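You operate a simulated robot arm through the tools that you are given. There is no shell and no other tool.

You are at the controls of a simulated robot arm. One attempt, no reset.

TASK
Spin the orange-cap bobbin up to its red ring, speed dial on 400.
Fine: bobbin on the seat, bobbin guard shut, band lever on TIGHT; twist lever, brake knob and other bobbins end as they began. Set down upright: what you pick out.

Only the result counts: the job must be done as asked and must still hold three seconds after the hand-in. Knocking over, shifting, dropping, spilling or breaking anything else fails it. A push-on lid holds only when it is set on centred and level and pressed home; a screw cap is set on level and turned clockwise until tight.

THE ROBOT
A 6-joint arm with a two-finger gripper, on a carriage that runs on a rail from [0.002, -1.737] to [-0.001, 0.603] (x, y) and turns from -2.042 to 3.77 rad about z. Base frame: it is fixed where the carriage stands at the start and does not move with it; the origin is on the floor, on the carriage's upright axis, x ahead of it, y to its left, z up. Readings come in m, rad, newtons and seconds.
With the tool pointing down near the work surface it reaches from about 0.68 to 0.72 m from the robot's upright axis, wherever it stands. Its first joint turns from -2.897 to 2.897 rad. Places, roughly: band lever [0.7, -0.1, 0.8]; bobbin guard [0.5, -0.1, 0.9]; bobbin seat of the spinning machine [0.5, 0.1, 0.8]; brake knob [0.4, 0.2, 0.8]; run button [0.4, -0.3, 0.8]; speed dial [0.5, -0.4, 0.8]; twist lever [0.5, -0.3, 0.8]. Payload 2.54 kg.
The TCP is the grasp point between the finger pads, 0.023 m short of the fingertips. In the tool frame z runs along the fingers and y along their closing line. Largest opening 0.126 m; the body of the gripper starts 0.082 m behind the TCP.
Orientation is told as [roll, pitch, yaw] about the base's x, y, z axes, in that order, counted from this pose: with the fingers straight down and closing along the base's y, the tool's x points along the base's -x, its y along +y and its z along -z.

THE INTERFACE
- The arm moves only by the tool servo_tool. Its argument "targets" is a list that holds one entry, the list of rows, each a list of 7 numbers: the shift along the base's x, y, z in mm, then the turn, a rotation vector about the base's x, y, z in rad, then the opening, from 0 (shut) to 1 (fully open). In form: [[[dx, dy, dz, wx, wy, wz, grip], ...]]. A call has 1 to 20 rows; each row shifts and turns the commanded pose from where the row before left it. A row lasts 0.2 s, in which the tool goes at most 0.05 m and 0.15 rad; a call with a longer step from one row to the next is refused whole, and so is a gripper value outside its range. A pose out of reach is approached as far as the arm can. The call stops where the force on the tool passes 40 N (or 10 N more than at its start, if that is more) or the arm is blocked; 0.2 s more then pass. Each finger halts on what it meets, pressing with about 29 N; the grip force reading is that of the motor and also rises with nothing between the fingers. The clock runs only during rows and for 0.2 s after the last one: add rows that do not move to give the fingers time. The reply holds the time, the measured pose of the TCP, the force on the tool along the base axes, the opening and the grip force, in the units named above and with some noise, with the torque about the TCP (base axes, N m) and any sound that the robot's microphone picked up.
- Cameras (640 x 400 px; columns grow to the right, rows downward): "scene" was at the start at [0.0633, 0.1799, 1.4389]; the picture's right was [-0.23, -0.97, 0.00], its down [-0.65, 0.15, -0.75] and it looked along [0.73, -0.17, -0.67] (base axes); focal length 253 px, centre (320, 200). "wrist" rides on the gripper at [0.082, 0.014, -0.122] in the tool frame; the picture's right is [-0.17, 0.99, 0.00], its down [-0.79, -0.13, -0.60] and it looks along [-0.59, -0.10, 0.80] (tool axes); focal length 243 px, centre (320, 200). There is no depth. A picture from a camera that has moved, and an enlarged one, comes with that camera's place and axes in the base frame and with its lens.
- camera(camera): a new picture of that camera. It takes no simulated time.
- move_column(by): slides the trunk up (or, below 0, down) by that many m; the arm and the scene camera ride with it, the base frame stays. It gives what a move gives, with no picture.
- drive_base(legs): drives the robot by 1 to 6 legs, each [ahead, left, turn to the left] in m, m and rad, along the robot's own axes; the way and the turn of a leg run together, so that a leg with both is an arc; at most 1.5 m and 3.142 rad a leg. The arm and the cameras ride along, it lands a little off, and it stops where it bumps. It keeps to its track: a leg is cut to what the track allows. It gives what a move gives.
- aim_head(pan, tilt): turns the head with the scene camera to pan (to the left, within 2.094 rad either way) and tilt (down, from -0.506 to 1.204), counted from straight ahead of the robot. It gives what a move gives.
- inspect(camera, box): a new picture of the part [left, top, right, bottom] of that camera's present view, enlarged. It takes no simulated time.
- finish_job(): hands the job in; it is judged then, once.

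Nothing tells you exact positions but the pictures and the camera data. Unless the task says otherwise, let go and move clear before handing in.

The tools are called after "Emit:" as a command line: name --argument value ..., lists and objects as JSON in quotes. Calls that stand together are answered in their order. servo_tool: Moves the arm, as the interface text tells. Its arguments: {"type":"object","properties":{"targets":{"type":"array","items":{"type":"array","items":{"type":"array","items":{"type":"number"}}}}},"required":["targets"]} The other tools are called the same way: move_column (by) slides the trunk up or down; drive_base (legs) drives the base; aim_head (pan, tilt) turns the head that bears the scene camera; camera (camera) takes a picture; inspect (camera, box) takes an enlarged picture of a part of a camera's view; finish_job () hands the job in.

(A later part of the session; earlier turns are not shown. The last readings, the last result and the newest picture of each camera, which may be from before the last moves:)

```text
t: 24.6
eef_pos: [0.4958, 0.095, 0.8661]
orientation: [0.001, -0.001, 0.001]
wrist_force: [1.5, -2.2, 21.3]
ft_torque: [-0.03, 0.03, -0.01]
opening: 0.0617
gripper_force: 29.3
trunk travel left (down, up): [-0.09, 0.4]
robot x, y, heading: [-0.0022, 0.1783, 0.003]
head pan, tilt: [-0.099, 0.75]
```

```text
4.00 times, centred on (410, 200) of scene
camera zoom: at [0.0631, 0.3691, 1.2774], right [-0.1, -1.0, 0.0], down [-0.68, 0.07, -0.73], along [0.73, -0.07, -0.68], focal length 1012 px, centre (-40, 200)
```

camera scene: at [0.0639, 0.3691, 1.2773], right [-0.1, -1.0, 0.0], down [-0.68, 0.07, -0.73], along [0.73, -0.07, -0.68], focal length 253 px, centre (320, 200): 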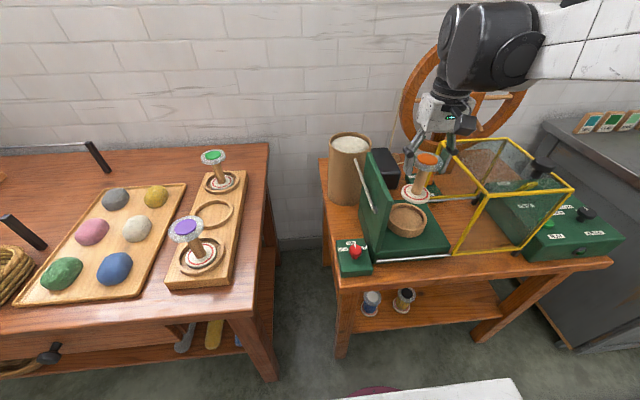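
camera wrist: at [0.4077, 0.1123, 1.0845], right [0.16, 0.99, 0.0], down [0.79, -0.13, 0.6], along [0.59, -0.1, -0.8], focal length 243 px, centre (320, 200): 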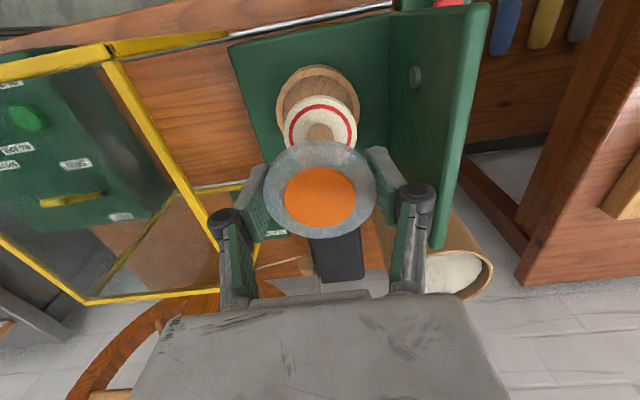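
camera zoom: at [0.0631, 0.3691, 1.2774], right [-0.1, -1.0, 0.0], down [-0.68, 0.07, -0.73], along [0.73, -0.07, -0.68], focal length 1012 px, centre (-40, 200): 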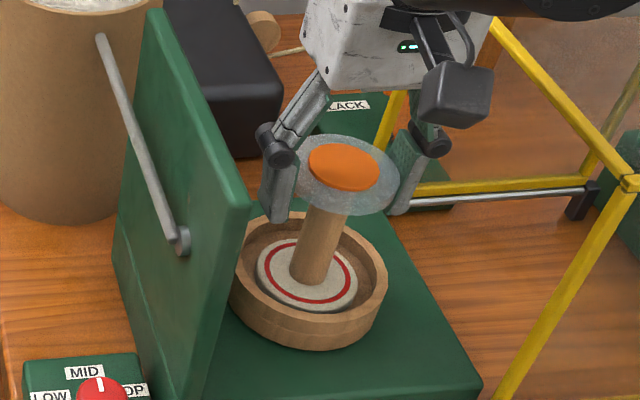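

Contact at 21 N: the bobbin stands on the seat floor. I'll ease up 1 mm, open the fingers and rise clear.

Emit:
servo_tool --targets '[[[0, 0, 1, 0, 0, 0, 0.3], [0, 0, 0, 0, 0, 0, 0.6], [0, 0, 0, 0, 0, 0, 0.7], [0, 0, 0, 0, 0, 0, 0.75], [0, 0, 0, 0, 0, 0, 0.75]]]'

Emit:
inspect --camera "scene" --box '[370, 150, 450, 250]'

Emit:
camera --camera "wrist"

```text
t: 25.8
eef_pos: [0.4948, 0.0959, 0.8654]
orientation: [-0.001, 0.0, 0.0]
wrist_force: [0.1, -0.1, -0.4]
ft_torque: [0.02, 0.04, 0.01]
opening: 0.0948
gripper_force: 0.0
trunk travel left (down, up): [-0.09, 0.4]
robot x, y, heading: [-0.0014, 0.1775, 0.002]
head pan, tilt: [-0.099, 0.75]
```

```text
4.00 times, centred on (410, 200) of scene
camera zoom: at [0.0639, 0.3691, 1.2772], right [-0.1, -1.0, 0.0], down [-0.68, 0.07, -0.73], along [0.73, -0.07, -0.68], focal length 1012 px, centre (-40, 200)
```

zoom: 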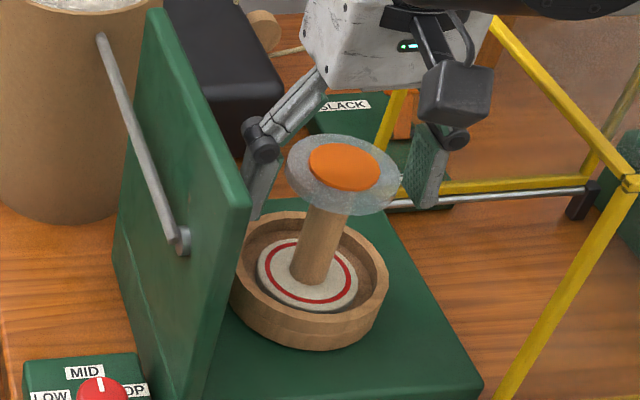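

```text
taken
camera wrist: at [0.4136, 0.1099, 0.9876], right [0.16, 0.99, 0.0], down [0.79, -0.13, 0.6], along [0.59, -0.1, -0.8], focal length 243 px, centre (320, 200)
```

wrist: 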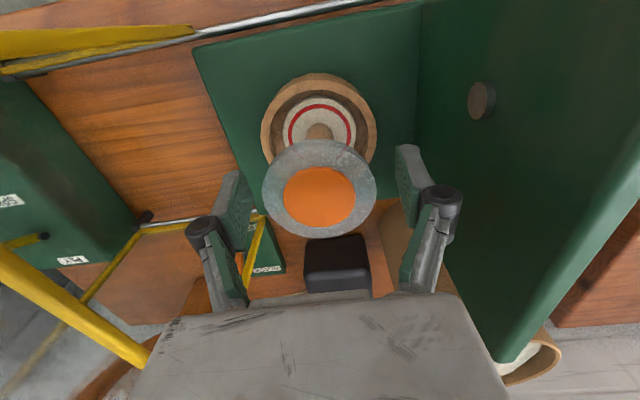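

Released and standing upright in the cup. I'll rise straight up with the trunk and check the bobbin's stance and the guard knob.

Emit:
servo_tool --targets '[[[0, 0, 10, 0, 0, 0, 0.75], [0, 0, 20, 0, 0, 0, 0.75], [0, 0, 30, 0, 0, 0, 0.75], [0, 0, 40, 0, 0, 0, 0.75], [0, 0, 40, 0, 0, 0, 0.75], [0, 0, 40, 0, 0, 0, 0.75], [0, 0, 0, 0, 0, 0, 0.75]]]'

Emit:
aim_head --pan -0.3 --tilt 0.6

Emit:
camera --camera "scene"

Emit:
camera --camera "wrist"

```text
t: 27.4
eef_pos: [0.4974, 0.0955, 1.0468]
orientation: [-0.001, 0.0, 0.0]
wrist_force: [-0.2, -0.1, -0.4]
ft_torque: [-0.01, -0.01, 0.0]
opening: 0.0947
gripper_force: 0.0
trunk travel left (down, up): [-0.09, 0.4]
robot x, y, heading: [0.0025, 0.1786, 0.001]
head pan, tilt: [-0.099, 0.75]
```

```text
t: 28.1
eef_pos: [0.4978, 0.0951, 1.0458]
orientation: [-0.001, 0.001, 0.001]
wrist_force: [-0.4, -0.2, -0.6]
ft_torque: [-0.01, 0.01, 0.01]
opening: 0.0942
gripper_force: 0.1
trunk travel left (down, up): [-0.09, 0.4]
robot x, y, heading: [0.0031, 0.175, 0.002]
head pan, tilt: [-0.3, 0.6]
```

```text
taken
camera scene: at [0.0659, 0.3513, 1.29], right [-0.29, -0.96, 0.0], down [-0.54, 0.17, -0.82], along [0.79, -0.24, -0.57], focal length 253 px, centre (320, 200)
```

scene: 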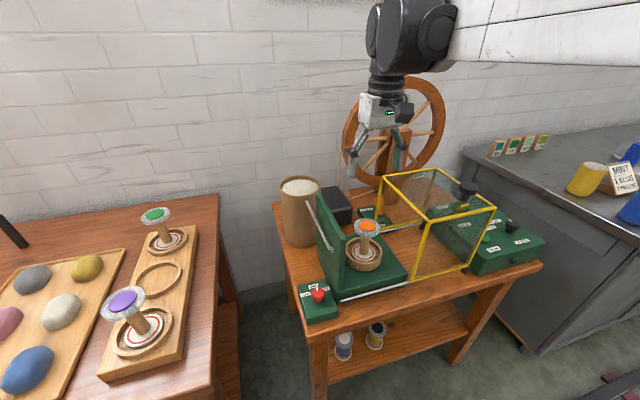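

```text
taken
camera wrist: at [0.4149, 0.1094, 1.1679], right [0.16, 0.99, 0.0], down [0.79, -0.13, 0.6], along [0.59, -0.1, -0.8], focal length 243 px, centre (320, 200)
```

wrist: 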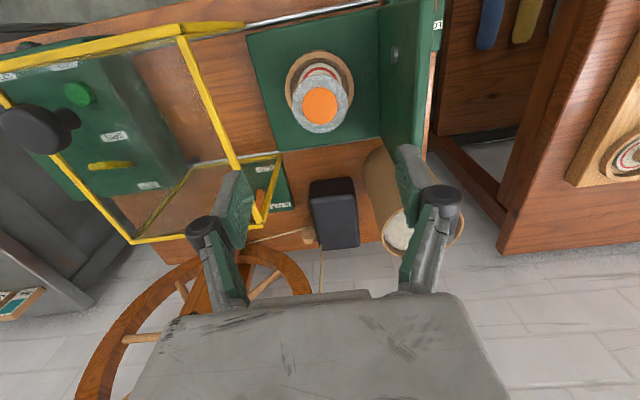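

The bobbin is seated. Next is the guard knob; I'll zoom in on it from both cameras.

Emit:
inspect --camera "scene" --box '[370, 150, 510, 290]'

Emit:
inspect --camera "wrist" --box '[0, 60, 160, 220]'

```text
2.86 times, centred on (440, 220) of scene
camera zoom: at [0.0659, 0.3513, 1.29], right [-0.29, -0.96, 0.0], down [-0.54, 0.17, -0.82], along [0.79, -0.24, -0.57], focal length 723 px, centre (-23, 143)
```

zoom: 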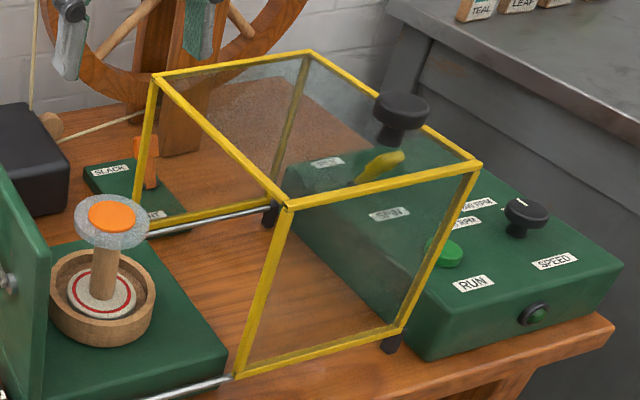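

```text
2.50 times, centred on (80, 140) of wrist
camera zoom: at [0.4149, 0.1094, 1.1679], right [0.16, 0.99, 0.0], down [0.79, -0.13, 0.6], along [0.59, -0.1, -0.8], focal length 606 px, centre (920, 350)
```

zoom: 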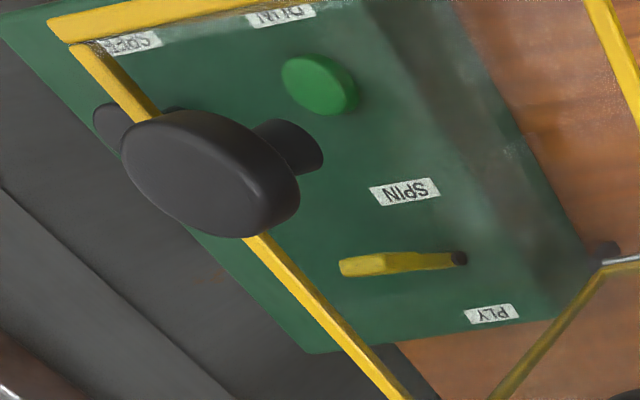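

The knob head is at about (0.447, -0.131, 0.976), 45 mm wide. I'll drive left 0.12 m for a better arm reach, then move over the knob.

Emit:
drive_base --legs '[[0, 0.12, 0]]'

Emit:
servo_tool --targets '[[[-5, -35, 0, 0, 0, 0, 1], [-5, -35, 0, 0, 0, 0, 1], [-5, -35, 0, 0, 0, 0, 1], [-5, -35, 0, 0, 0, 0, 1], [-5, -35, 0, 0, 0, 0, 1], [-5, -35, 0, 0, 0, 0, 1], [-5, -35, 0, 0, 0, 0, 1], [-5, -35, 0, 0, 0, 0, 1], [-5, -35, 0, 0, 0, 0, 1], [-5, -30, 0, 0, 0, 0, 1], [0, 0, 0, 0, 0, 0, 1]]]'

Emit:
camera --camera "wrist"

Emit:
camera --camera "scene"

```text
t: 29.3
eef_pos: [0.4969, 0.2151, 1.0461]
orientation: [0.0, 0.0, 0.003]
wrist_force: [1.2, -0.7, 0.3]
ft_torque: [0.04, 0.03, -0.02]
opening: 0.0945
gripper_force: 0.0
trunk travel left (down, up): [-0.09, 0.4]
robot x, y, heading: [-0.0013, 0.298, 0.002]
head pan, tilt: [-0.3, 0.6]
```

```text
t: 31.7
eef_pos: [0.4476, -0.132, 1.0473]
orientation: [-0.001, -0.001, 0.0]
wrist_force: [-0.9, -0.1, -0.8]
ft_torque: [0.01, -0.02, -0.01]
opening: 0.1258
gripper_force: 0.1
trunk travel left (down, up): [-0.09, 0.4]
robot x, y, heading: [-0.0049, 0.2998, 0.002]
head pan, tilt: [-0.3, 0.6]
```

```text
taken
camera wrist: at [0.3651, -0.1173, 1.1691], right [0.16, 0.99, 0.0], down [0.79, -0.13, 0.6], along [0.59, -0.1, -0.8], focal length 243 px, centre (320, 200)
```

wrist: 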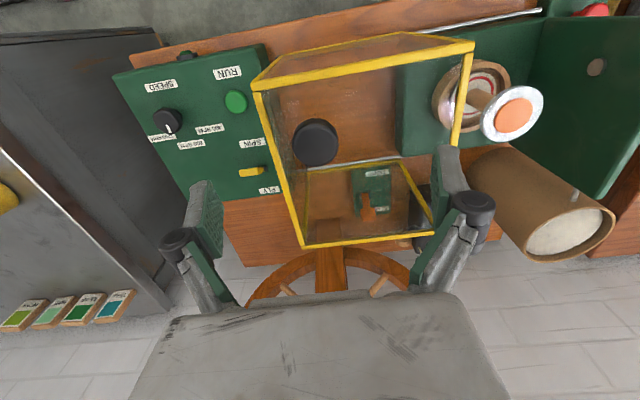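

```text
taken
camera scene: at [0.0658, 0.4704, 1.2901], right [-0.29, -0.96, 0.0], down [-0.54, 0.17, -0.83], along [0.79, -0.24, -0.56], focal length 253 px, centre (320, 200)
```

scene: 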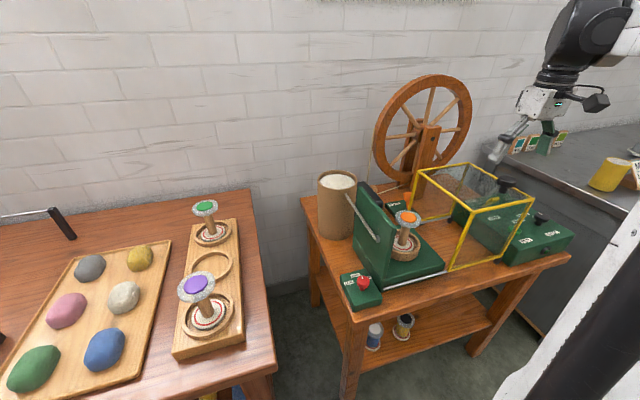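

I'm directly above the knob, within 3 mm. I'll descend so the pads straddle the knob head, then close on it.

Emit:
servo_tool --targets '[[[-1, -3, -20, 0, 0, 0, 1], [0, 0, -20, 0, 0, 0, 1], [0, 0, -15, 0, 0, 0, 1], [0, 0, -10, 0, 0, 0, 1], [0, 0, 0, 0, 0, 0, 1]]]'

Emit:
inspect --camera "wrist" --box '[160, 60, 500, 260]'

Emit:
inspect --camera "scene" --box '[440, 80, 600, 260]'

```text
t: 32.9
eef_pos: [0.4462, -0.1331, 0.9814]
orientation: [-0.001, 0.001, 0.003]
wrist_force: [0.3, -0.3, 0.1]
ft_torque: [0.01, 0.02, -0.02]
opening: 0.1259
gripper_force: 0.1
trunk travel left (down, up): [-0.09, 0.4]
robot x, y, heading: [0.0023, 0.2955, 0.002]
head pan, tilt: [-0.3, 0.6]
```

```text
1.88 times, centred on (330, 160) of wrist
camera zoom: at [0.3633, -0.1194, 1.1033], right [0.16, 0.99, 0.0], down [0.79, -0.13, 0.6], along [0.59, -0.1, -0.8], focal length 457 px, centre (301, 275)
```

zoom: 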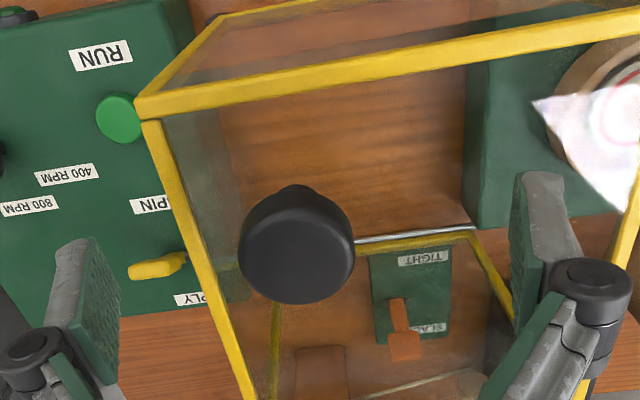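

```text
2.22 times, centred on (520, 170) of scene
camera zoom: at [0.0657, 0.4705, 1.2901], right [-0.29, -0.96, 0.0], down [-0.54, 0.17, -0.83], along [0.79, -0.24, -0.56], focal length 562 px, centre (-124, 267)
```

zoom: 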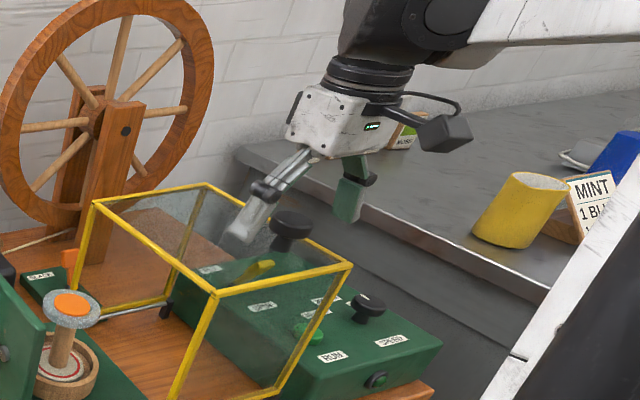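

The knob is between the fingers. Closing on it now.

Emit:
servo_tool --targets '[[[-1.5, -1, -3, 0, 0, 0, 1], [0, 0, 0, 0, 0, 0, 0.6], [0, 0, 0, 0, 0, 0, 0.3], [0, 0, 0, 0, 0, 0, 0.15], [0, 0, 0, 0, 0, 0, 0.15], [0, 0, 0, 0, 0, 0, 0.15]]]'

Emit:
inspect --camera "wrist" --box '[160, 60, 500, 260]'

```text
t: 34.3
eef_pos: [0.4443, -0.1353, 0.9785]
orientation: [0.001, 0.0, 0.001]
wrist_force: [-0.9, 0.2, -2.2]
ft_torque: [-0.03, 0.03, -0.02]
opening: 0.0376
gripper_force: 45.0
trunk travel left (down, up): [-0.09, 0.4]
robot x, y, heading: [-0.0015, 0.297, 0.004]
head pan, tilt: [-0.3, 0.6]
```

```text
1.88 times, centred on (330, 160) of wrist
camera zoom: at [0.362, -0.1208, 1.1002], right [0.16, 0.99, 0.0], down [0.79, -0.13, 0.6], along [0.59, -0.1, -0.8], focal length 457 px, centre (301, 275)
```

zoom: 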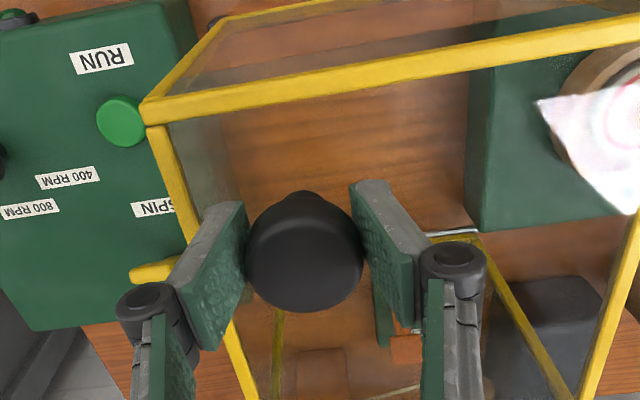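

Gripped (37.6 mm). Now slide the guard to the left (+y) in small steps.

Emit:
servo_tool --targets '[[[0, 5, 0, 0, 0, 0, 0.15], [0, 8, 0, 0, 0, 0, 0.15], [0, 8, 0, 0, 0, 0, 0.15], [0, 8, 0, 0, 0, 0, 0.15], [0, 8, 0, 0, 0, 0, 0.15], [0, 0, 0, 0, 0, 0, 0.15]]]'

Emit:
camera --camera "wrist"

Emit:
camera --camera "scene"

```text
t: 35.7
eef_pos: [0.445, -0.0973, 0.9791]
orientation: [-0.001, -0.003, 0.003]
wrist_force: [-3.9, 0.2, 19.9]
ft_torque: [0.05, -0.01, -0.01]
opening: 0.0374
gripper_force: 44.7
trunk travel left (down, up): [-0.09, 0.4]
robot x, y, heading: [0.0008, 0.2957, -0.002]
head pan, tilt: [-0.3, 0.6]
```

```text
taken
camera wrist: at [0.3618, -0.082, 1.0999], right [0.16, 0.99, 0.0], down [0.79, -0.13, 0.6], along [0.59, -0.1, -0.8], focal length 243 px, centre (320, 200)
```

wrist: 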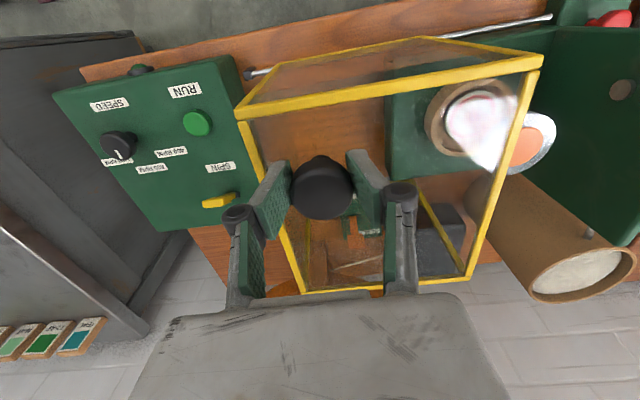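

```text
taken
camera scene: at [0.0648, 0.4712, 1.2901], right [-0.29, -0.96, 0.0], down [-0.54, 0.17, -0.83], along [0.79, -0.24, -0.56], focal length 253 px, centre (320, 200)
```

scene: 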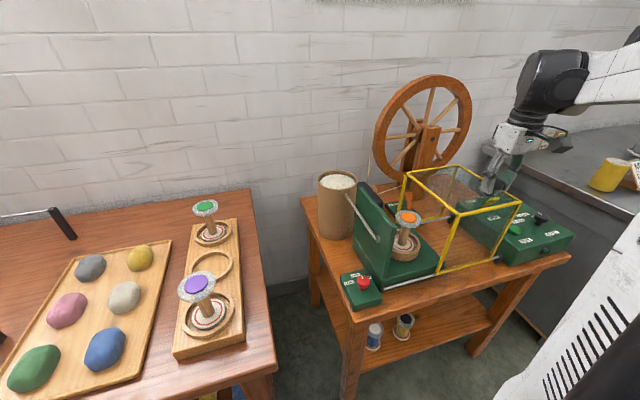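

The guard slides smoothly. I'll continue, easing the downward pressure by 1 mm.

Emit:
servo_tool --targets '[[[0, 8, 1, 0, 0, 0, 0.15], [0, 10, 0, 0, 0, 0, 0.15], [0, 10, 0, 0, 0, 0, 0.15], [0, 10, 0, 0, 0, 0, 0.15], [0, 10, 0, 0, 0, 0, 0.15], [0, 10, 0, 0, 0, 0, 0.15], [0, 10, 0, 0, 0, 0, 0.15], [0, 0, 0, 0, 0, 0, 0.15]]]'

Emit:
camera --camera "wrist"

Emit:
camera --camera "scene"

```text
t: 37.3
eef_pos: [0.4441, -0.0336, 0.9787]
orientation: [0.001, 0.001, 0.001]
wrist_force: [-4.2, 0.9, -13.3]
ft_torque: [-0.15, -0.29, 0.07]
opening: 0.0374
gripper_force: 45.1
trunk travel left (down, up): [-0.09, 0.4]
robot x, y, heading: [0.0017, 0.3003, 0.002]
head pan, tilt: [-0.3, 0.6]
stopped in row 7: the force on the tool passed its limit at 42 N (the readings are from after the stop); the commanded pose is now the measured one
```

```text
taken
camera wrist: at [0.3622, -0.0195, 1.1], right [0.17, 0.99, 0.0], down [0.79, -0.13, 0.6], along [0.59, -0.1, -0.8], focal length 243 px, centre (320, 200)
```

wrist: 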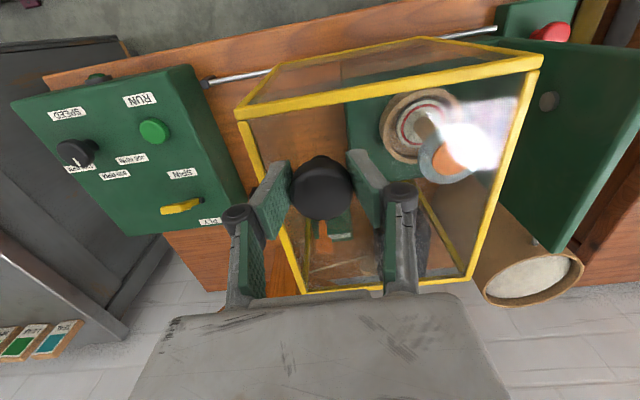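

```text
taken
camera scene: at [0.066, 0.47, 1.2903], right [-0.29, -0.96, 0.0], down [-0.54, 0.17, -0.82], along [0.79, -0.24, -0.57], focal length 253 px, centre (320, 200)
```

scene: 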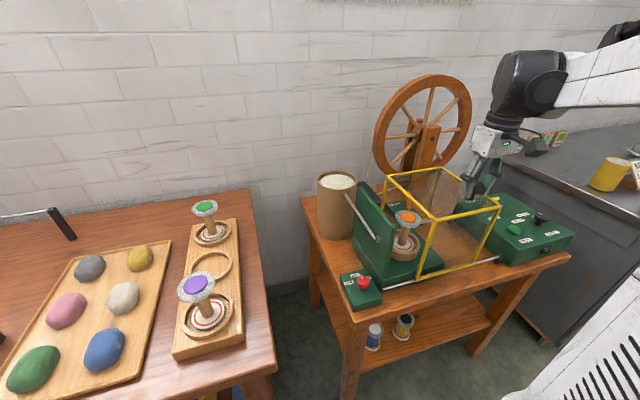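

The stop came from a built-up vertical force on the rigid knob. I'll look closely to rule out any contact with the bobbin.

Emit:
inspect --camera "scene" --box '[340, 150, 520, 310]'

Emit:
inspect --camera "wrist" --box '[220, 20, 580, 310]'

```text
2.50 times, centred on (430, 230) of scene
camera zoom: at [0.066, 0.47, 1.2903], right [-0.29, -0.96, 0.0], down [-0.54, 0.17, -0.82], along [0.79, -0.24, -0.57], focal length 633 px, centre (45, 125)
```

zoom: 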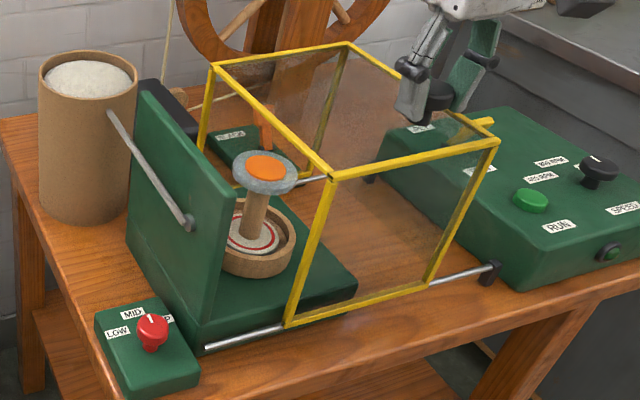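

```text
1.38 times, centred on (400, 165) of wrist
camera zoom: at [0.3622, -0.0195, 1.1], right [0.17, 0.99, 0.0], down [0.79, -0.13, 0.6], along [0.59, -0.1, -0.8], focal length 335 px, centre (210, 248)
```

zoom: 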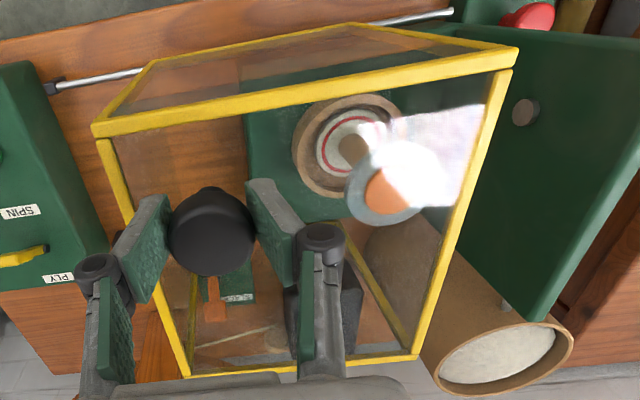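

Nothing is in the way; the left side of the guard is open. I'll loosen the grip a little so only the trailing finger pushes the knob, and continue.

Emit:
servo_tool --targets '[[[0, 0, 0, 0, 0, 0, 0.4], [0, 0, 0, 0, 0, 0, 0.4], [0, 8, 0, 0, 0, 0, 0.4], [0, 8, 0, 0, 0, 0, 0.4], [0, 8, 0, 0, 0, 0, 0.4], [0, 8, 0, 0, 0, 0, 0.4], [0, 8, 0, 0, 0, 0, 0.4], [0, 0, 0, 0, 0, 0, 0.4]]]'

Emit:
inspect --camera "scene" --box '[340, 150, 520, 310]'

Emit:
camera --camera "wrist"

```text
t: 39.1
eef_pos: [0.4457, 0.0069, 0.9791]
orientation: [-0.001, 0.003, 0.002]
wrist_force: [-0.7, 0.5, 0.4]
ft_torque: [-0.01, 0.02, -0.02]
opening: 0.0502
gripper_force: 0.1
trunk travel left (down, up): [-0.09, 0.4]
robot x, y, heading: [-0.0004, 0.2959, 0.001]
head pan, tilt: [-0.3, 0.6]
```

```text
2.50 times, centred on (430, 230) of scene
camera zoom: at [0.0658, 0.4706, 1.2901], right [-0.29, -0.96, 0.0], down [-0.54, 0.17, -0.83], along [0.79, -0.24, -0.56], focal length 633 px, centre (45, 125)
```

zoom: 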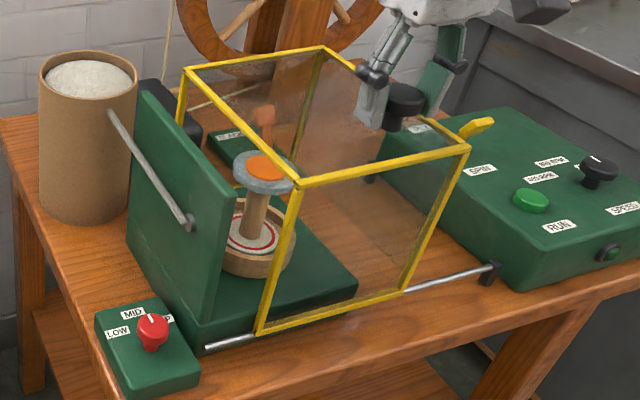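

```text
taken
camera wrist: at [0.3626, 0.0211, 1.1002], right [0.16, 0.99, 0.0], down [0.79, -0.13, 0.6], along [0.59, -0.1, -0.8], focal length 243 px, centre (320, 200)
```

wrist: 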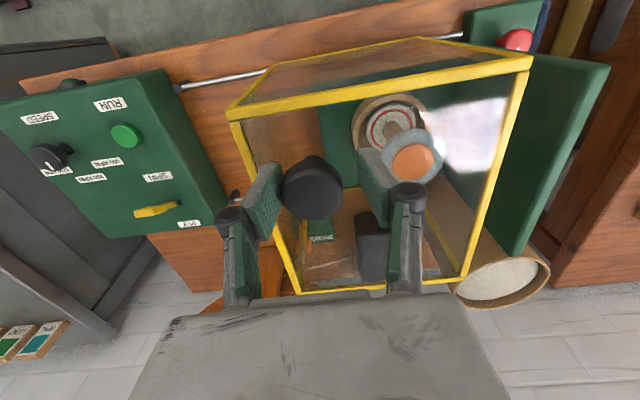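

Emit:
servo_tool --targets '[[[0, 8, 0, 0, 0, 0, 0.4], [0, 8, 0, 0, 0, 0, 0.4], [0, 8, 0, 0, 0, 0, 0.4], [0, 8, 0, 0, 0, 0, 0.4], [0, 0, 0, 0, 0, 0, 0.4]]]'

Emit:
inspect --camera "scene" --box '[340, 150, 520, 310]'

Emit:
camera --camera "wrist"

```text
t: 40.3
eef_pos: [0.4445, 0.0383, 0.9799]
orientation: [0.001, 0.0, -0.001]
wrist_force: [0.0, -0.5, -0.4]
ft_torque: [-0.02, -0.01, 0.0]
opening: 0.0501
gripper_force: 0.0
trunk travel left (down, up): [-0.09, 0.4]
robot x, y, heading: [-0.0012, 0.2984, 0.001]
head pan, tilt: [-0.3, 0.6]
```

```text
2.50 times, centred on (430, 230) of scene
camera zoom: at [0.0657, 0.4706, 1.2901], right [-0.29, -0.96, 0.0], down [-0.54, 0.17, -0.83], along [0.79, -0.24, -0.56], focal length 633 px, centre (45, 125)
```

zoom: 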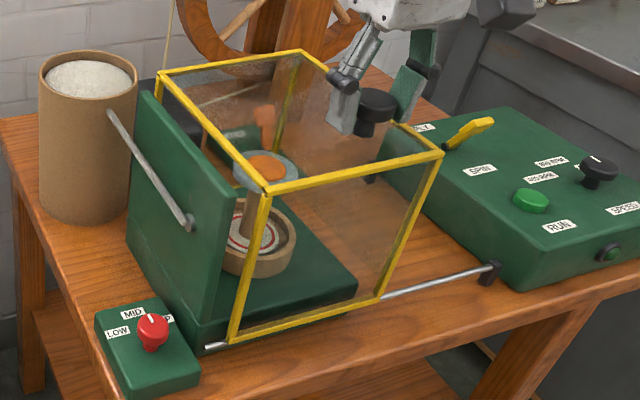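

```text
taken
camera wrist: at [0.362, 0.0527, 1.1007], right [0.17, 0.99, 0.0], down [0.79, -0.13, 0.6], along [0.59, -0.1, -0.8], focal length 243 px, centre (320, 200)
```

wrist: 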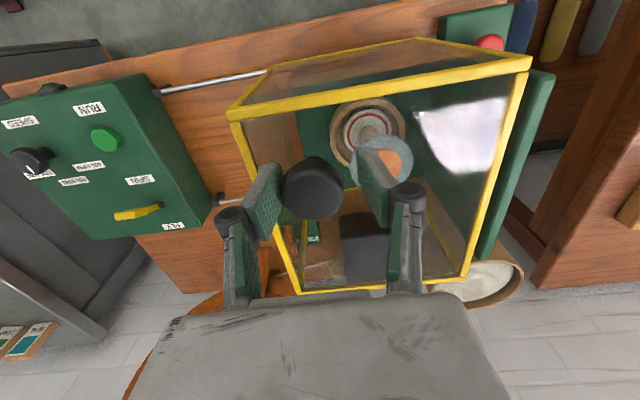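

Emit:
servo_tool --targets '[[[0, 6, 0, 0, 0, 0, 0.4], [0, 5, 0, 0, 0, 0, 0.4], [0, 5, 0, 0, 0, 0, 0.4], [0, 4, 0, 0, 0, 0, 0.4], [0, 0, 0, 0, 0, 0, 0.4]]]'

Emit:
inspect --camera "scene" --box '[340, 150, 520, 310]'

Emit:
camera --camera "wrist"

```text
t: 41.5
eef_pos: [0.4447, 0.0574, 0.9789]
orientation: [0.001, 0.002, -0.001]
wrist_force: [2.9, -21.3, 7.7]
ft_torque: [-0.5, -0.08, -0.02]
opening: 0.0649
gripper_force: 11.2
trunk travel left (down, up): [-0.09, 0.4]
robot x, y, heading: [0.0006, 0.2975, 0.003]
head pan, tilt: [-0.3, 0.6]
```

```text
2.50 times, centred on (430, 230) of scene
camera zoom: at [0.0658, 0.469, 1.2903], right [-0.3, -0.96, 0.0], down [-0.54, 0.17, -0.82], along [0.79, -0.24, -0.57], focal length 633 px, centre (45, 125)
```

zoom: 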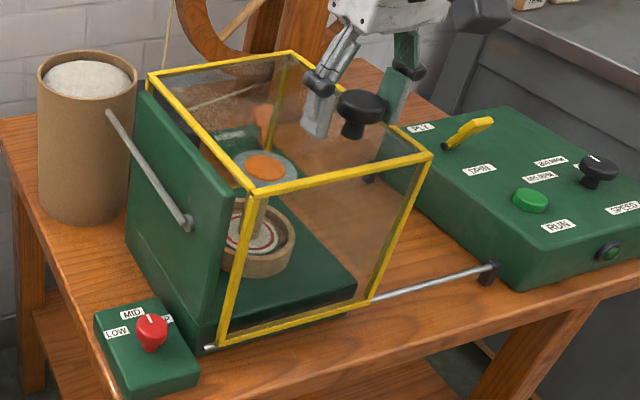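

```text
taken
camera wrist: at [0.3621, 0.0718, 1.1003], right [0.17, 0.99, 0.0], down [0.79, -0.13, 0.6], along [0.59, -0.1, -0.8], focal length 243 px, centre (320, 200)
```

wrist: 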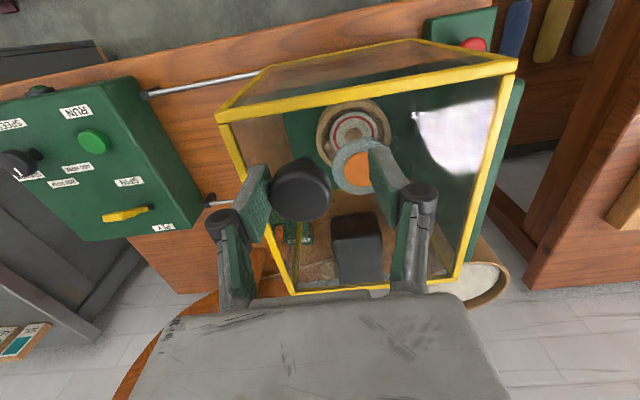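

A firm 21 N stop: the guard is against the end plate. I'll open the fingers, rise clear and check that it stays shut.

Emit:
servo_tool --targets '[[[0, -2, 0, 0, 0, 0, 0.6], [0, -4, 0, 0, 0, 0, 0.8], [0, 0, 0, 0, 0, 0, 0.9], [0, 0, 0, 0, 0, 0, 0.9], [0, 0, 20, 0, 0, 0, 0.9], [0, 0, 30, 0, 0, 0, 0.9], [0, 0, 40, 0, 0, 0, 0.9], [0, 0, 0, 0, 0, 0, 0.9]]]'

Emit:
inspect --camera "scene" --box '[340, 150, 520, 310]'

Emit:
camera --camera "wrist"

```text
t: 43.3
eef_pos: [0.4448, 0.052, 1.0699]
orientation: [0.0, 0.001, 0.001]
wrist_force: [-0.4, 1.2, 0.4]
ft_torque: [0.02, -0.02, -0.02]
opening: 0.1133
gripper_force: 0.2
trunk travel left (down, up): [-0.09, 0.4]
robot x, y, heading: [-0.0048, 0.2988, 0.006]
head pan, tilt: [-0.3, 0.6]
```

```text
2.50 times, centred on (430, 230) of scene
camera zoom: at [0.0657, 0.4705, 1.29], right [-0.29, -0.96, 0.0], down [-0.54, 0.17, -0.83], along [0.79, -0.24, -0.56], focal length 633 px, centre (45, 125)
```

zoom: 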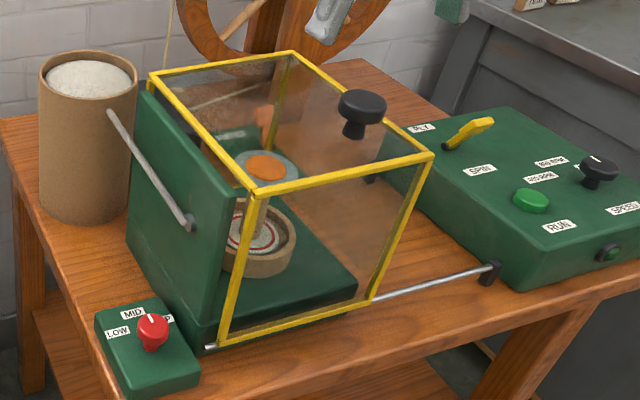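

```text
taken
camera wrist: at [0.3625, 0.0667, 1.1911], right [0.17, 0.99, 0.0], down [0.79, -0.13, 0.6], along [0.59, -0.1, -0.8], focal length 243 px, centre (320, 200)
```

wrist: 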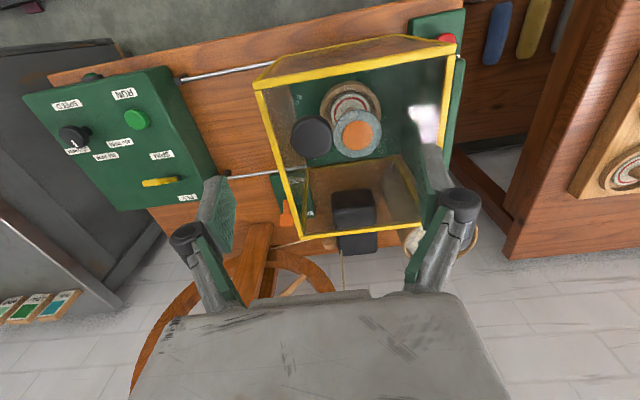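

The guard stays shut with the bobbin upright inside. Now the band lever: I'll drive back right to y≈0.18 and bring the hand over for a closer look at it.

Emit:
drive_base --legs '[[0, -0.12, 0]]'

Emit:
servo_tool --targets '[[[15, 0, 20, 0, 0, 0, 0.9], [25, 0, 10, 0, 0, 0, 0.5], [25, 0, 0, 0, 0, 0, 0.2], [25, 0, 0, 0, 0, 0, 0], [25, 0, 0, 0, 0, 0, 0], [0, 0, 0, 0, 0, 0, 0]]]'

Emit:
camera --camera "wrist"

Emit:
camera --camera "scene"

```text
t: 44.5
eef_pos: [0.4448, -0.0665, 1.0692]
orientation: [0.001, 0.0, 0.002]
wrist_force: [-0.8, 0.8, -0.5]
ft_torque: [-0.03, -0.03, -0.02]
opening: 0.1133
gripper_force: 0.0
trunk travel left (down, up): [-0.09, 0.4]
robot x, y, heading: [0.0001, 0.1755, 0.006]
head pan, tilt: [-0.3, 0.6]
```

```text
t: 45.9
eef_pos: [0.5611, -0.0684, 1.0983]
orientation: [-0.002, 0.002, 0.002]
wrist_force: [0.3, -1.6, -0.4]
ft_torque: [0.0, 0.01, 0.03]
opening: 0.0002
gripper_force: 28.3
trunk travel left (down, up): [-0.09, 0.4]
robot x, y, heading: [-0.0013, 0.1777, 0.001]
head pan, tilt: [-0.3, 0.6]
```

```text
taken
camera wrist: at [0.4778, -0.0549, 1.2188], right [0.16, 0.99, 0.0], down [0.79, -0.13, 0.6], along [0.59, -0.1, -0.8], focal length 243 px, centre (320, 200)
```

wrist: 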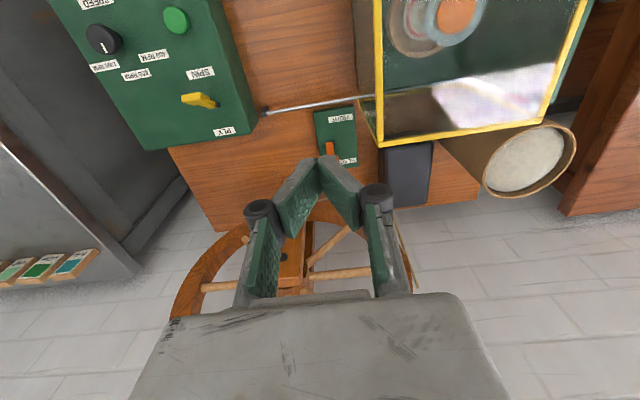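

```text
taken
camera scene: at [0.0659, 0.3499, 1.29], right [-0.29, -0.96, 0.0], down [-0.54, 0.17, -0.82], along [0.79, -0.24, -0.57], focal length 253 px, centre (320, 200)
```

scene: 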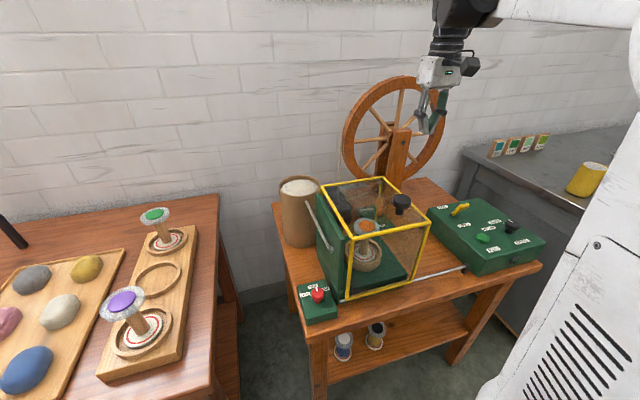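

Emit:
inspect --camera "wrist" --box '[260, 80, 420, 220]'

Emit:
inspect --camera "wrist" --box '[60, 0, 260, 150]'

Emit:
inspect --camera "scene" --box '[335, 80, 455, 240]'

```text
2.86 times, centred on (340, 150) of wrist
camera zoom: at [0.4778, -0.0549, 1.2188], right [0.16, 0.99, 0.0], down [0.79, -0.13, 0.6], along [0.59, -0.1, -0.8], focal length 693 px, centre (263, 343)
```

zoom: 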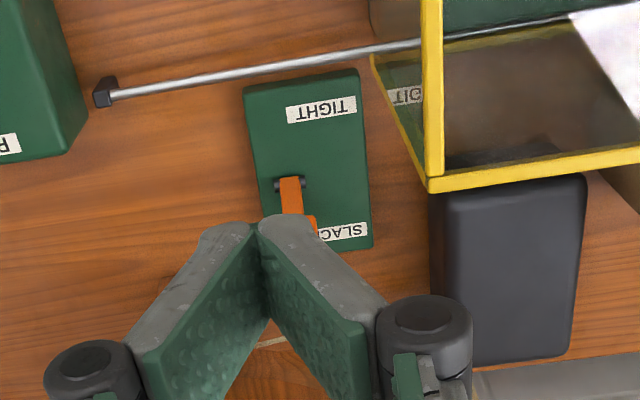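

```text
2.67 times, centred on (160, 75) of wrist
camera zoom: at [0.4778, -0.0549, 1.2188], right [0.16, 0.99, 0.0], down [0.79, -0.13, 0.6], along [0.59, -0.1, -0.8], focal length 647 px, centre (747, 533)
```

zoom: 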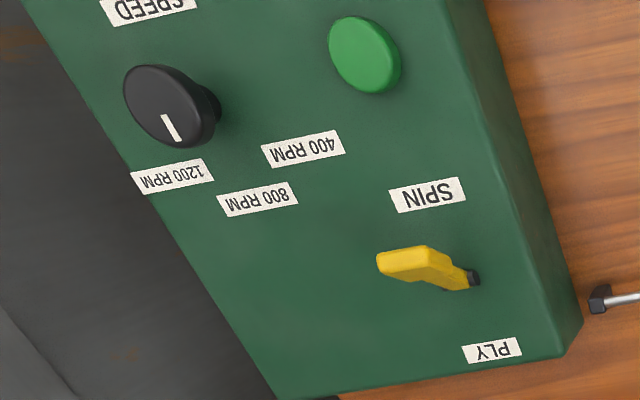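

```text
2.50 times, centred on (395, 160) of scene
camera zoom: at [0.0659, 0.3499, 1.29], right [-0.29, -0.96, 0.0], down [-0.54, 0.17, -0.82], along [0.79, -0.24, -0.57], focal length 633 px, centre (132, 300)
```

zoom: 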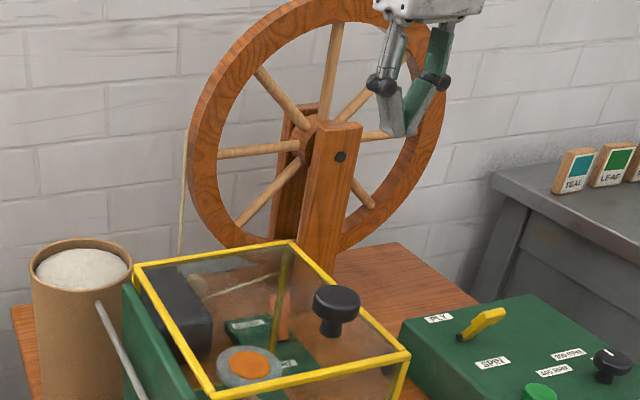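

The dial pointer reads about 800 now, so it needs a counter-clockwise turn of about 45° to 400; the dial centre is near (0.442, -0.365). The band lever's pivot is near (0.697, -0.069, 0.725); I'll shift the hand sideways for an unobstructed view of the lever.

Emit:
servo_tool --targets '[[[15, 35, 0, 0, 0, 0, 0], [15, 35, 0, 0, 0, 0, 0], [0, 0, 0, 0, 0, 0, 0]]]'

Emit:
camera --camera "wrist"

Emit:
inspect --camera "wrist" --box '[160, 60, 320, 200]'

Emit:
inspect --camera "scene" --box '[350, 180, 430, 240]'

```text
t: 46.7
eef_pos: [0.5897, 0.0005, 1.0994]
orientation: [0.0, 0.001, 0.001]
wrist_force: [0.3, 0.8, 0.6]
ft_torque: [0.0, -0.02, 0.01]
opening: 0.0001
gripper_force: 28.2
trunk travel left (down, up): [-0.09, 0.4]
robot x, y, heading: [0.0012, 0.1776, 0.004]
head pan, tilt: [-0.3, 0.6]
```

```text
taken
camera wrist: at [0.5073, 0.0151, 1.2203], right [0.16, 0.99, 0.0], down [0.79, -0.13, 0.6], along [0.59, -0.1, -0.8], focal length 243 px, centre (320, 200)
```

wrist: 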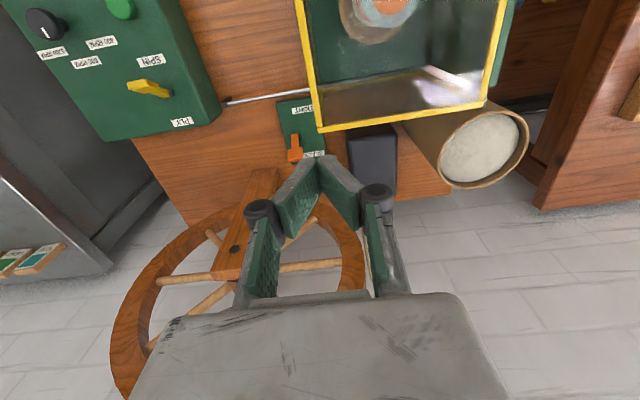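

```text
2.86 times, centred on (240, 130) of wrist
camera zoom: at [0.5073, 0.0151, 1.2203], right [0.16, 0.99, 0.0], down [0.79, -0.13, 0.6], along [0.59, -0.1, -0.8], focal length 693 px, centre (549, 400)
```

zoom: 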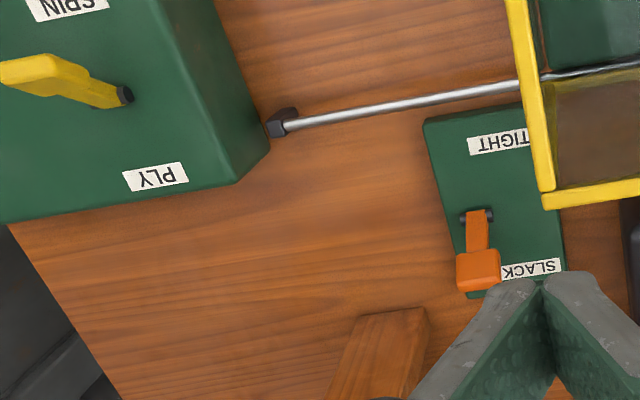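

```text
6.67 times, centred on (390, 210) of scene
camera zoom: at [0.0657, 0.35, 1.29], right [-0.29, -0.96, 0.0], down [-0.54, 0.17, -0.83], along [0.79, -0.24, -0.56], focal length 1687 px, centre (-147, 133)
```

zoom: 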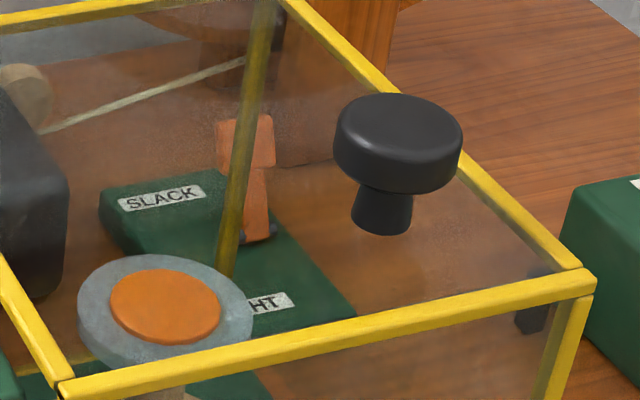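

The lever handle is at about (0.711, -0.067, 0.781), leaning back toward SLACK. I'll drive right so it is within easy reach, then move above it.

Emit:
drive_base --legs '[[0, -0.2, 0]]'

Emit:
aim_head --pan -0.25 --tilt 0.55

Emit:
camera --camera "scene"

```text
t: 48.3
eef_pos: [0.5889, -0.2016, 1.0993]
orientation: [0.001, 0.002, -0.002]
wrist_force: [0.6, 0.4, -0.5]
ft_torque: [-0.01, 0.0, -0.01]
opening: 0.0
gripper_force: 28.3
trunk travel left (down, up): [-0.09, 0.4]
robot x, y, heading: [0.0014, -0.0265, -0.001]
head pan, tilt: [-0.3, 0.6]
```

```text
t: 49.0
eef_pos: [0.5883, -0.2007, 1.0993]
orientation: [0.0, 0.003, -0.001]
wrist_force: [-0.3, 0.5, -0.1]
ft_torque: [0.02, 0.0, 0.01]
opening: 0.0001
gripper_force: 28.3
trunk travel left (down, up): [-0.09, 0.4]
robot x, y, heading: [0.0014, -0.0221, -0.008]
head pan, tilt: [-0.25, 0.55]
```

```text
taken
camera scene: at [0.0691, 0.1538, 1.2945], right [-0.25, -0.97, 0.0], down [-0.51, 0.13, -0.85], along [0.83, -0.21, -0.52], focal length 253 px, centre (320, 200)
```

scene: 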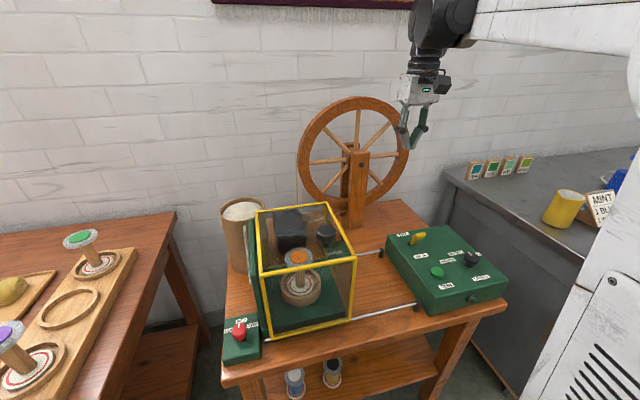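

Emit:
servo_tool --targets '[[[20, 26.8, -5, 0, 0, 0, 0.3], [20, 26.8, -5, 0, 0, 0, 0.6], [20, 26.8, -10, 0, 0, 0, 0.6], [20, 26.8, -15, 0, 0, 0, 0.6], [20, 26.8, -15, 0, 0, 0, 0.6], [0, 0, 0, 0, 0, 0, 0.6]]]'

Emit:
camera --camera "wrist"

Emit:
camera --camera "scene"

```text
t: 50.4
eef_pos: [0.6881, -0.0682, 1.0482]
orientation: [-0.002, 0.001, -0.001]
wrist_force: [0.2, 0.9, 0.3]
ft_torque: [0.01, 0.04, -0.02]
opening: 0.0757
gripper_force: 0.0
trunk travel left (down, up): [-0.09, 0.4]
robot x, y, heading: [0.0008, -0.0236, -0.005]
head pan, tilt: [-0.25, 0.55]
```

```text
taken
camera wrist: at [0.607, -0.0543, 1.1708], right [0.17, 0.99, 0.0], down [0.79, -0.13, 0.6], along [0.59, -0.1, -0.8], focal length 243 px, centre (320, 200)
```

wrist: 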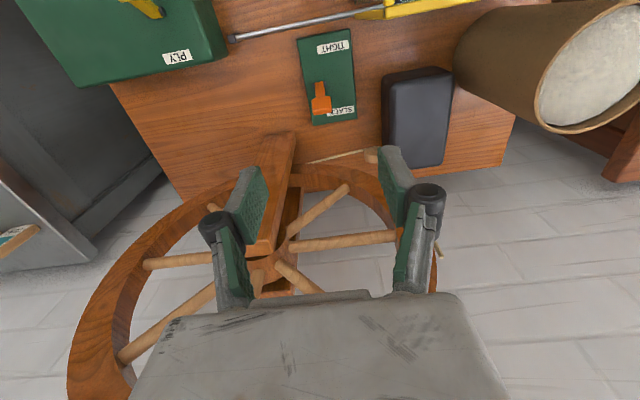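

```text
taken
camera scene: at [0.0693, 0.1539, 1.2945], right [-0.25, -0.97, 0.0], down [-0.51, 0.13, -0.85], along [0.83, -0.21, -0.52], focal length 253 px, centre (320, 200)
```

scene: 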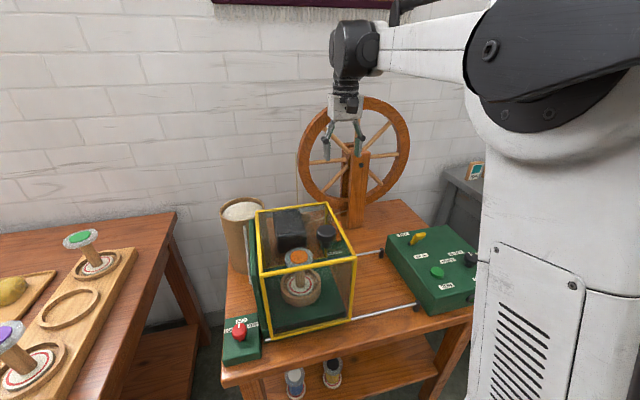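

The handle sits at about (0.708, -0.069). I'll descend over it in steps with the fingers straddling it.

Emit:
servo_tool --targets '[[[10, 0, -20, 0, 0, 0, 0.6], [9, -1, -30, 0, 0, 0, 0.6], [0, 0, -35, 0, 0, 0, 0.6], [0, 0, -35, 0, 0, 0, 0.6], [0, 0, -30, 0, 0, 0, 0.6], [0, 0, -25, 0, 0, 0, 0.6], [0, 0, 0, 0, 0, 0, 0.6]]]'

Emit:
camera --camera "wrist"

Emit:
camera --camera "scene"

```text
t: 52.0
eef_pos: [0.7074, -0.0666, 0.8744]
orientation: [-0.001, 0.001, -0.001]
wrist_force: [0.2, -0.1, -0.4]
ft_torque: [0.01, 0.01, 0.01]
opening: 0.0756
gripper_force: 0.1
trunk travel left (down, up): [-0.09, 0.4]
robot x, y, heading: [-0.0013, -0.022, -0.004]
head pan, tilt: [-0.25, 0.55]
```

```text
taken
camera wrist: at [0.6256, -0.0528, 0.9947], right [0.17, 0.99, 0.0], down [0.79, -0.13, 0.6], along [0.59, -0.1, -0.8], focal length 243 px, centre (320, 200)
```

wrist: 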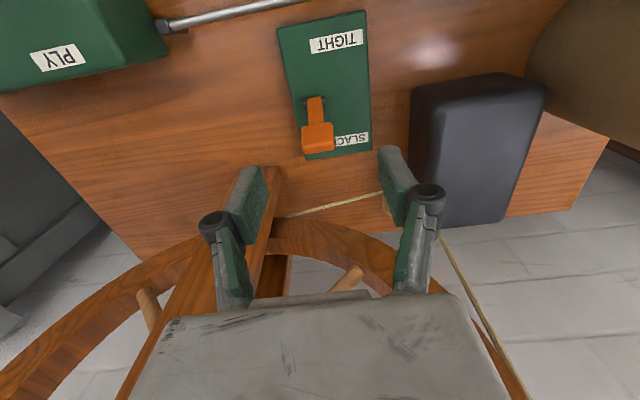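

```text
taken
camera scene: at [0.0692, 0.1538, 1.2946], right [-0.25, -0.97, 0.0], down [-0.51, 0.13, -0.85], along [0.83, -0.21, -0.52], focal length 253 px, centre (320, 200)
```

scene: 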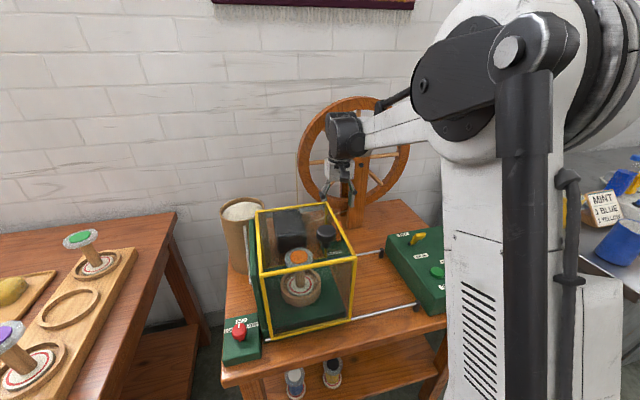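

Emit:
servo_tool --targets '[[[0, -1, -25, 0, 0, 0, 0.6], [0, 0, -25, 0, 0, 0, 0.6], [0, 0, -20, 0, 0, 0, 0.6], [0, 0, -12, 0, 0, 0, 0.6], [0, 0, 0, 0, 0, 0, 0.6]]]'

Emit:
camera --camera "wrist"

Emit:
inspect --camera "scene" --box '[300, 90, 420, 250]'

```text
t: 53.2
eef_pos: [0.707, -0.0706, 0.792]
orientation: [-0.002, 0.002, -0.002]
wrist_force: [0.0, 0.0, -0.2]
ft_torque: [0.01, -0.02, -0.01]
opening: 0.0756
gripper_force: 0.0
trunk travel left (down, up): [-0.09, 0.4]
robot x, y, heading: [-0.001, -0.0206, -0.004]
head pan, tilt: [-0.25, 0.55]
```

```text
taken
camera wrist: at [0.6246, -0.0547, 0.9139], right [0.17, 0.99, 0.0], down [0.79, -0.13, 0.6], along [0.59, -0.1, -0.8], focal length 243 px, centre (320, 200)
```

wrist: 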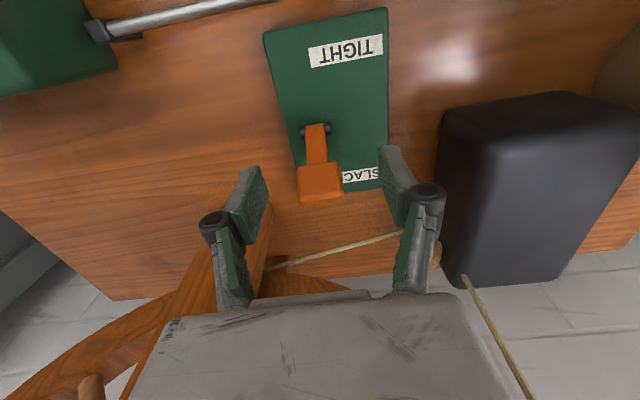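

```text
2.50 times, centred on (360, 170) of scene
camera zoom: at [0.0692, 0.1538, 1.2946], right [-0.25, -0.97, 0.0], down [-0.51, 0.13, -0.85], along [0.83, -0.21, -0.52], focal length 633 px, centre (220, 275)
```

zoom: 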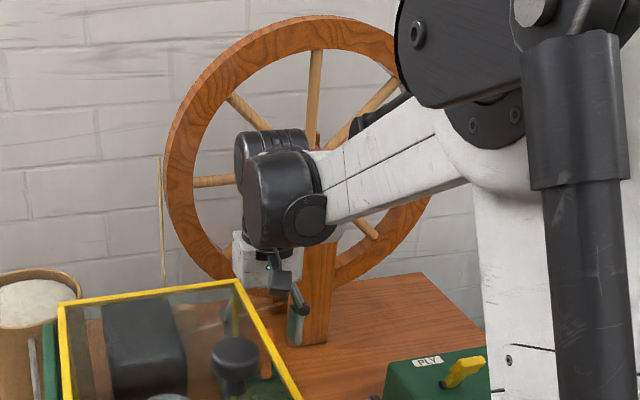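

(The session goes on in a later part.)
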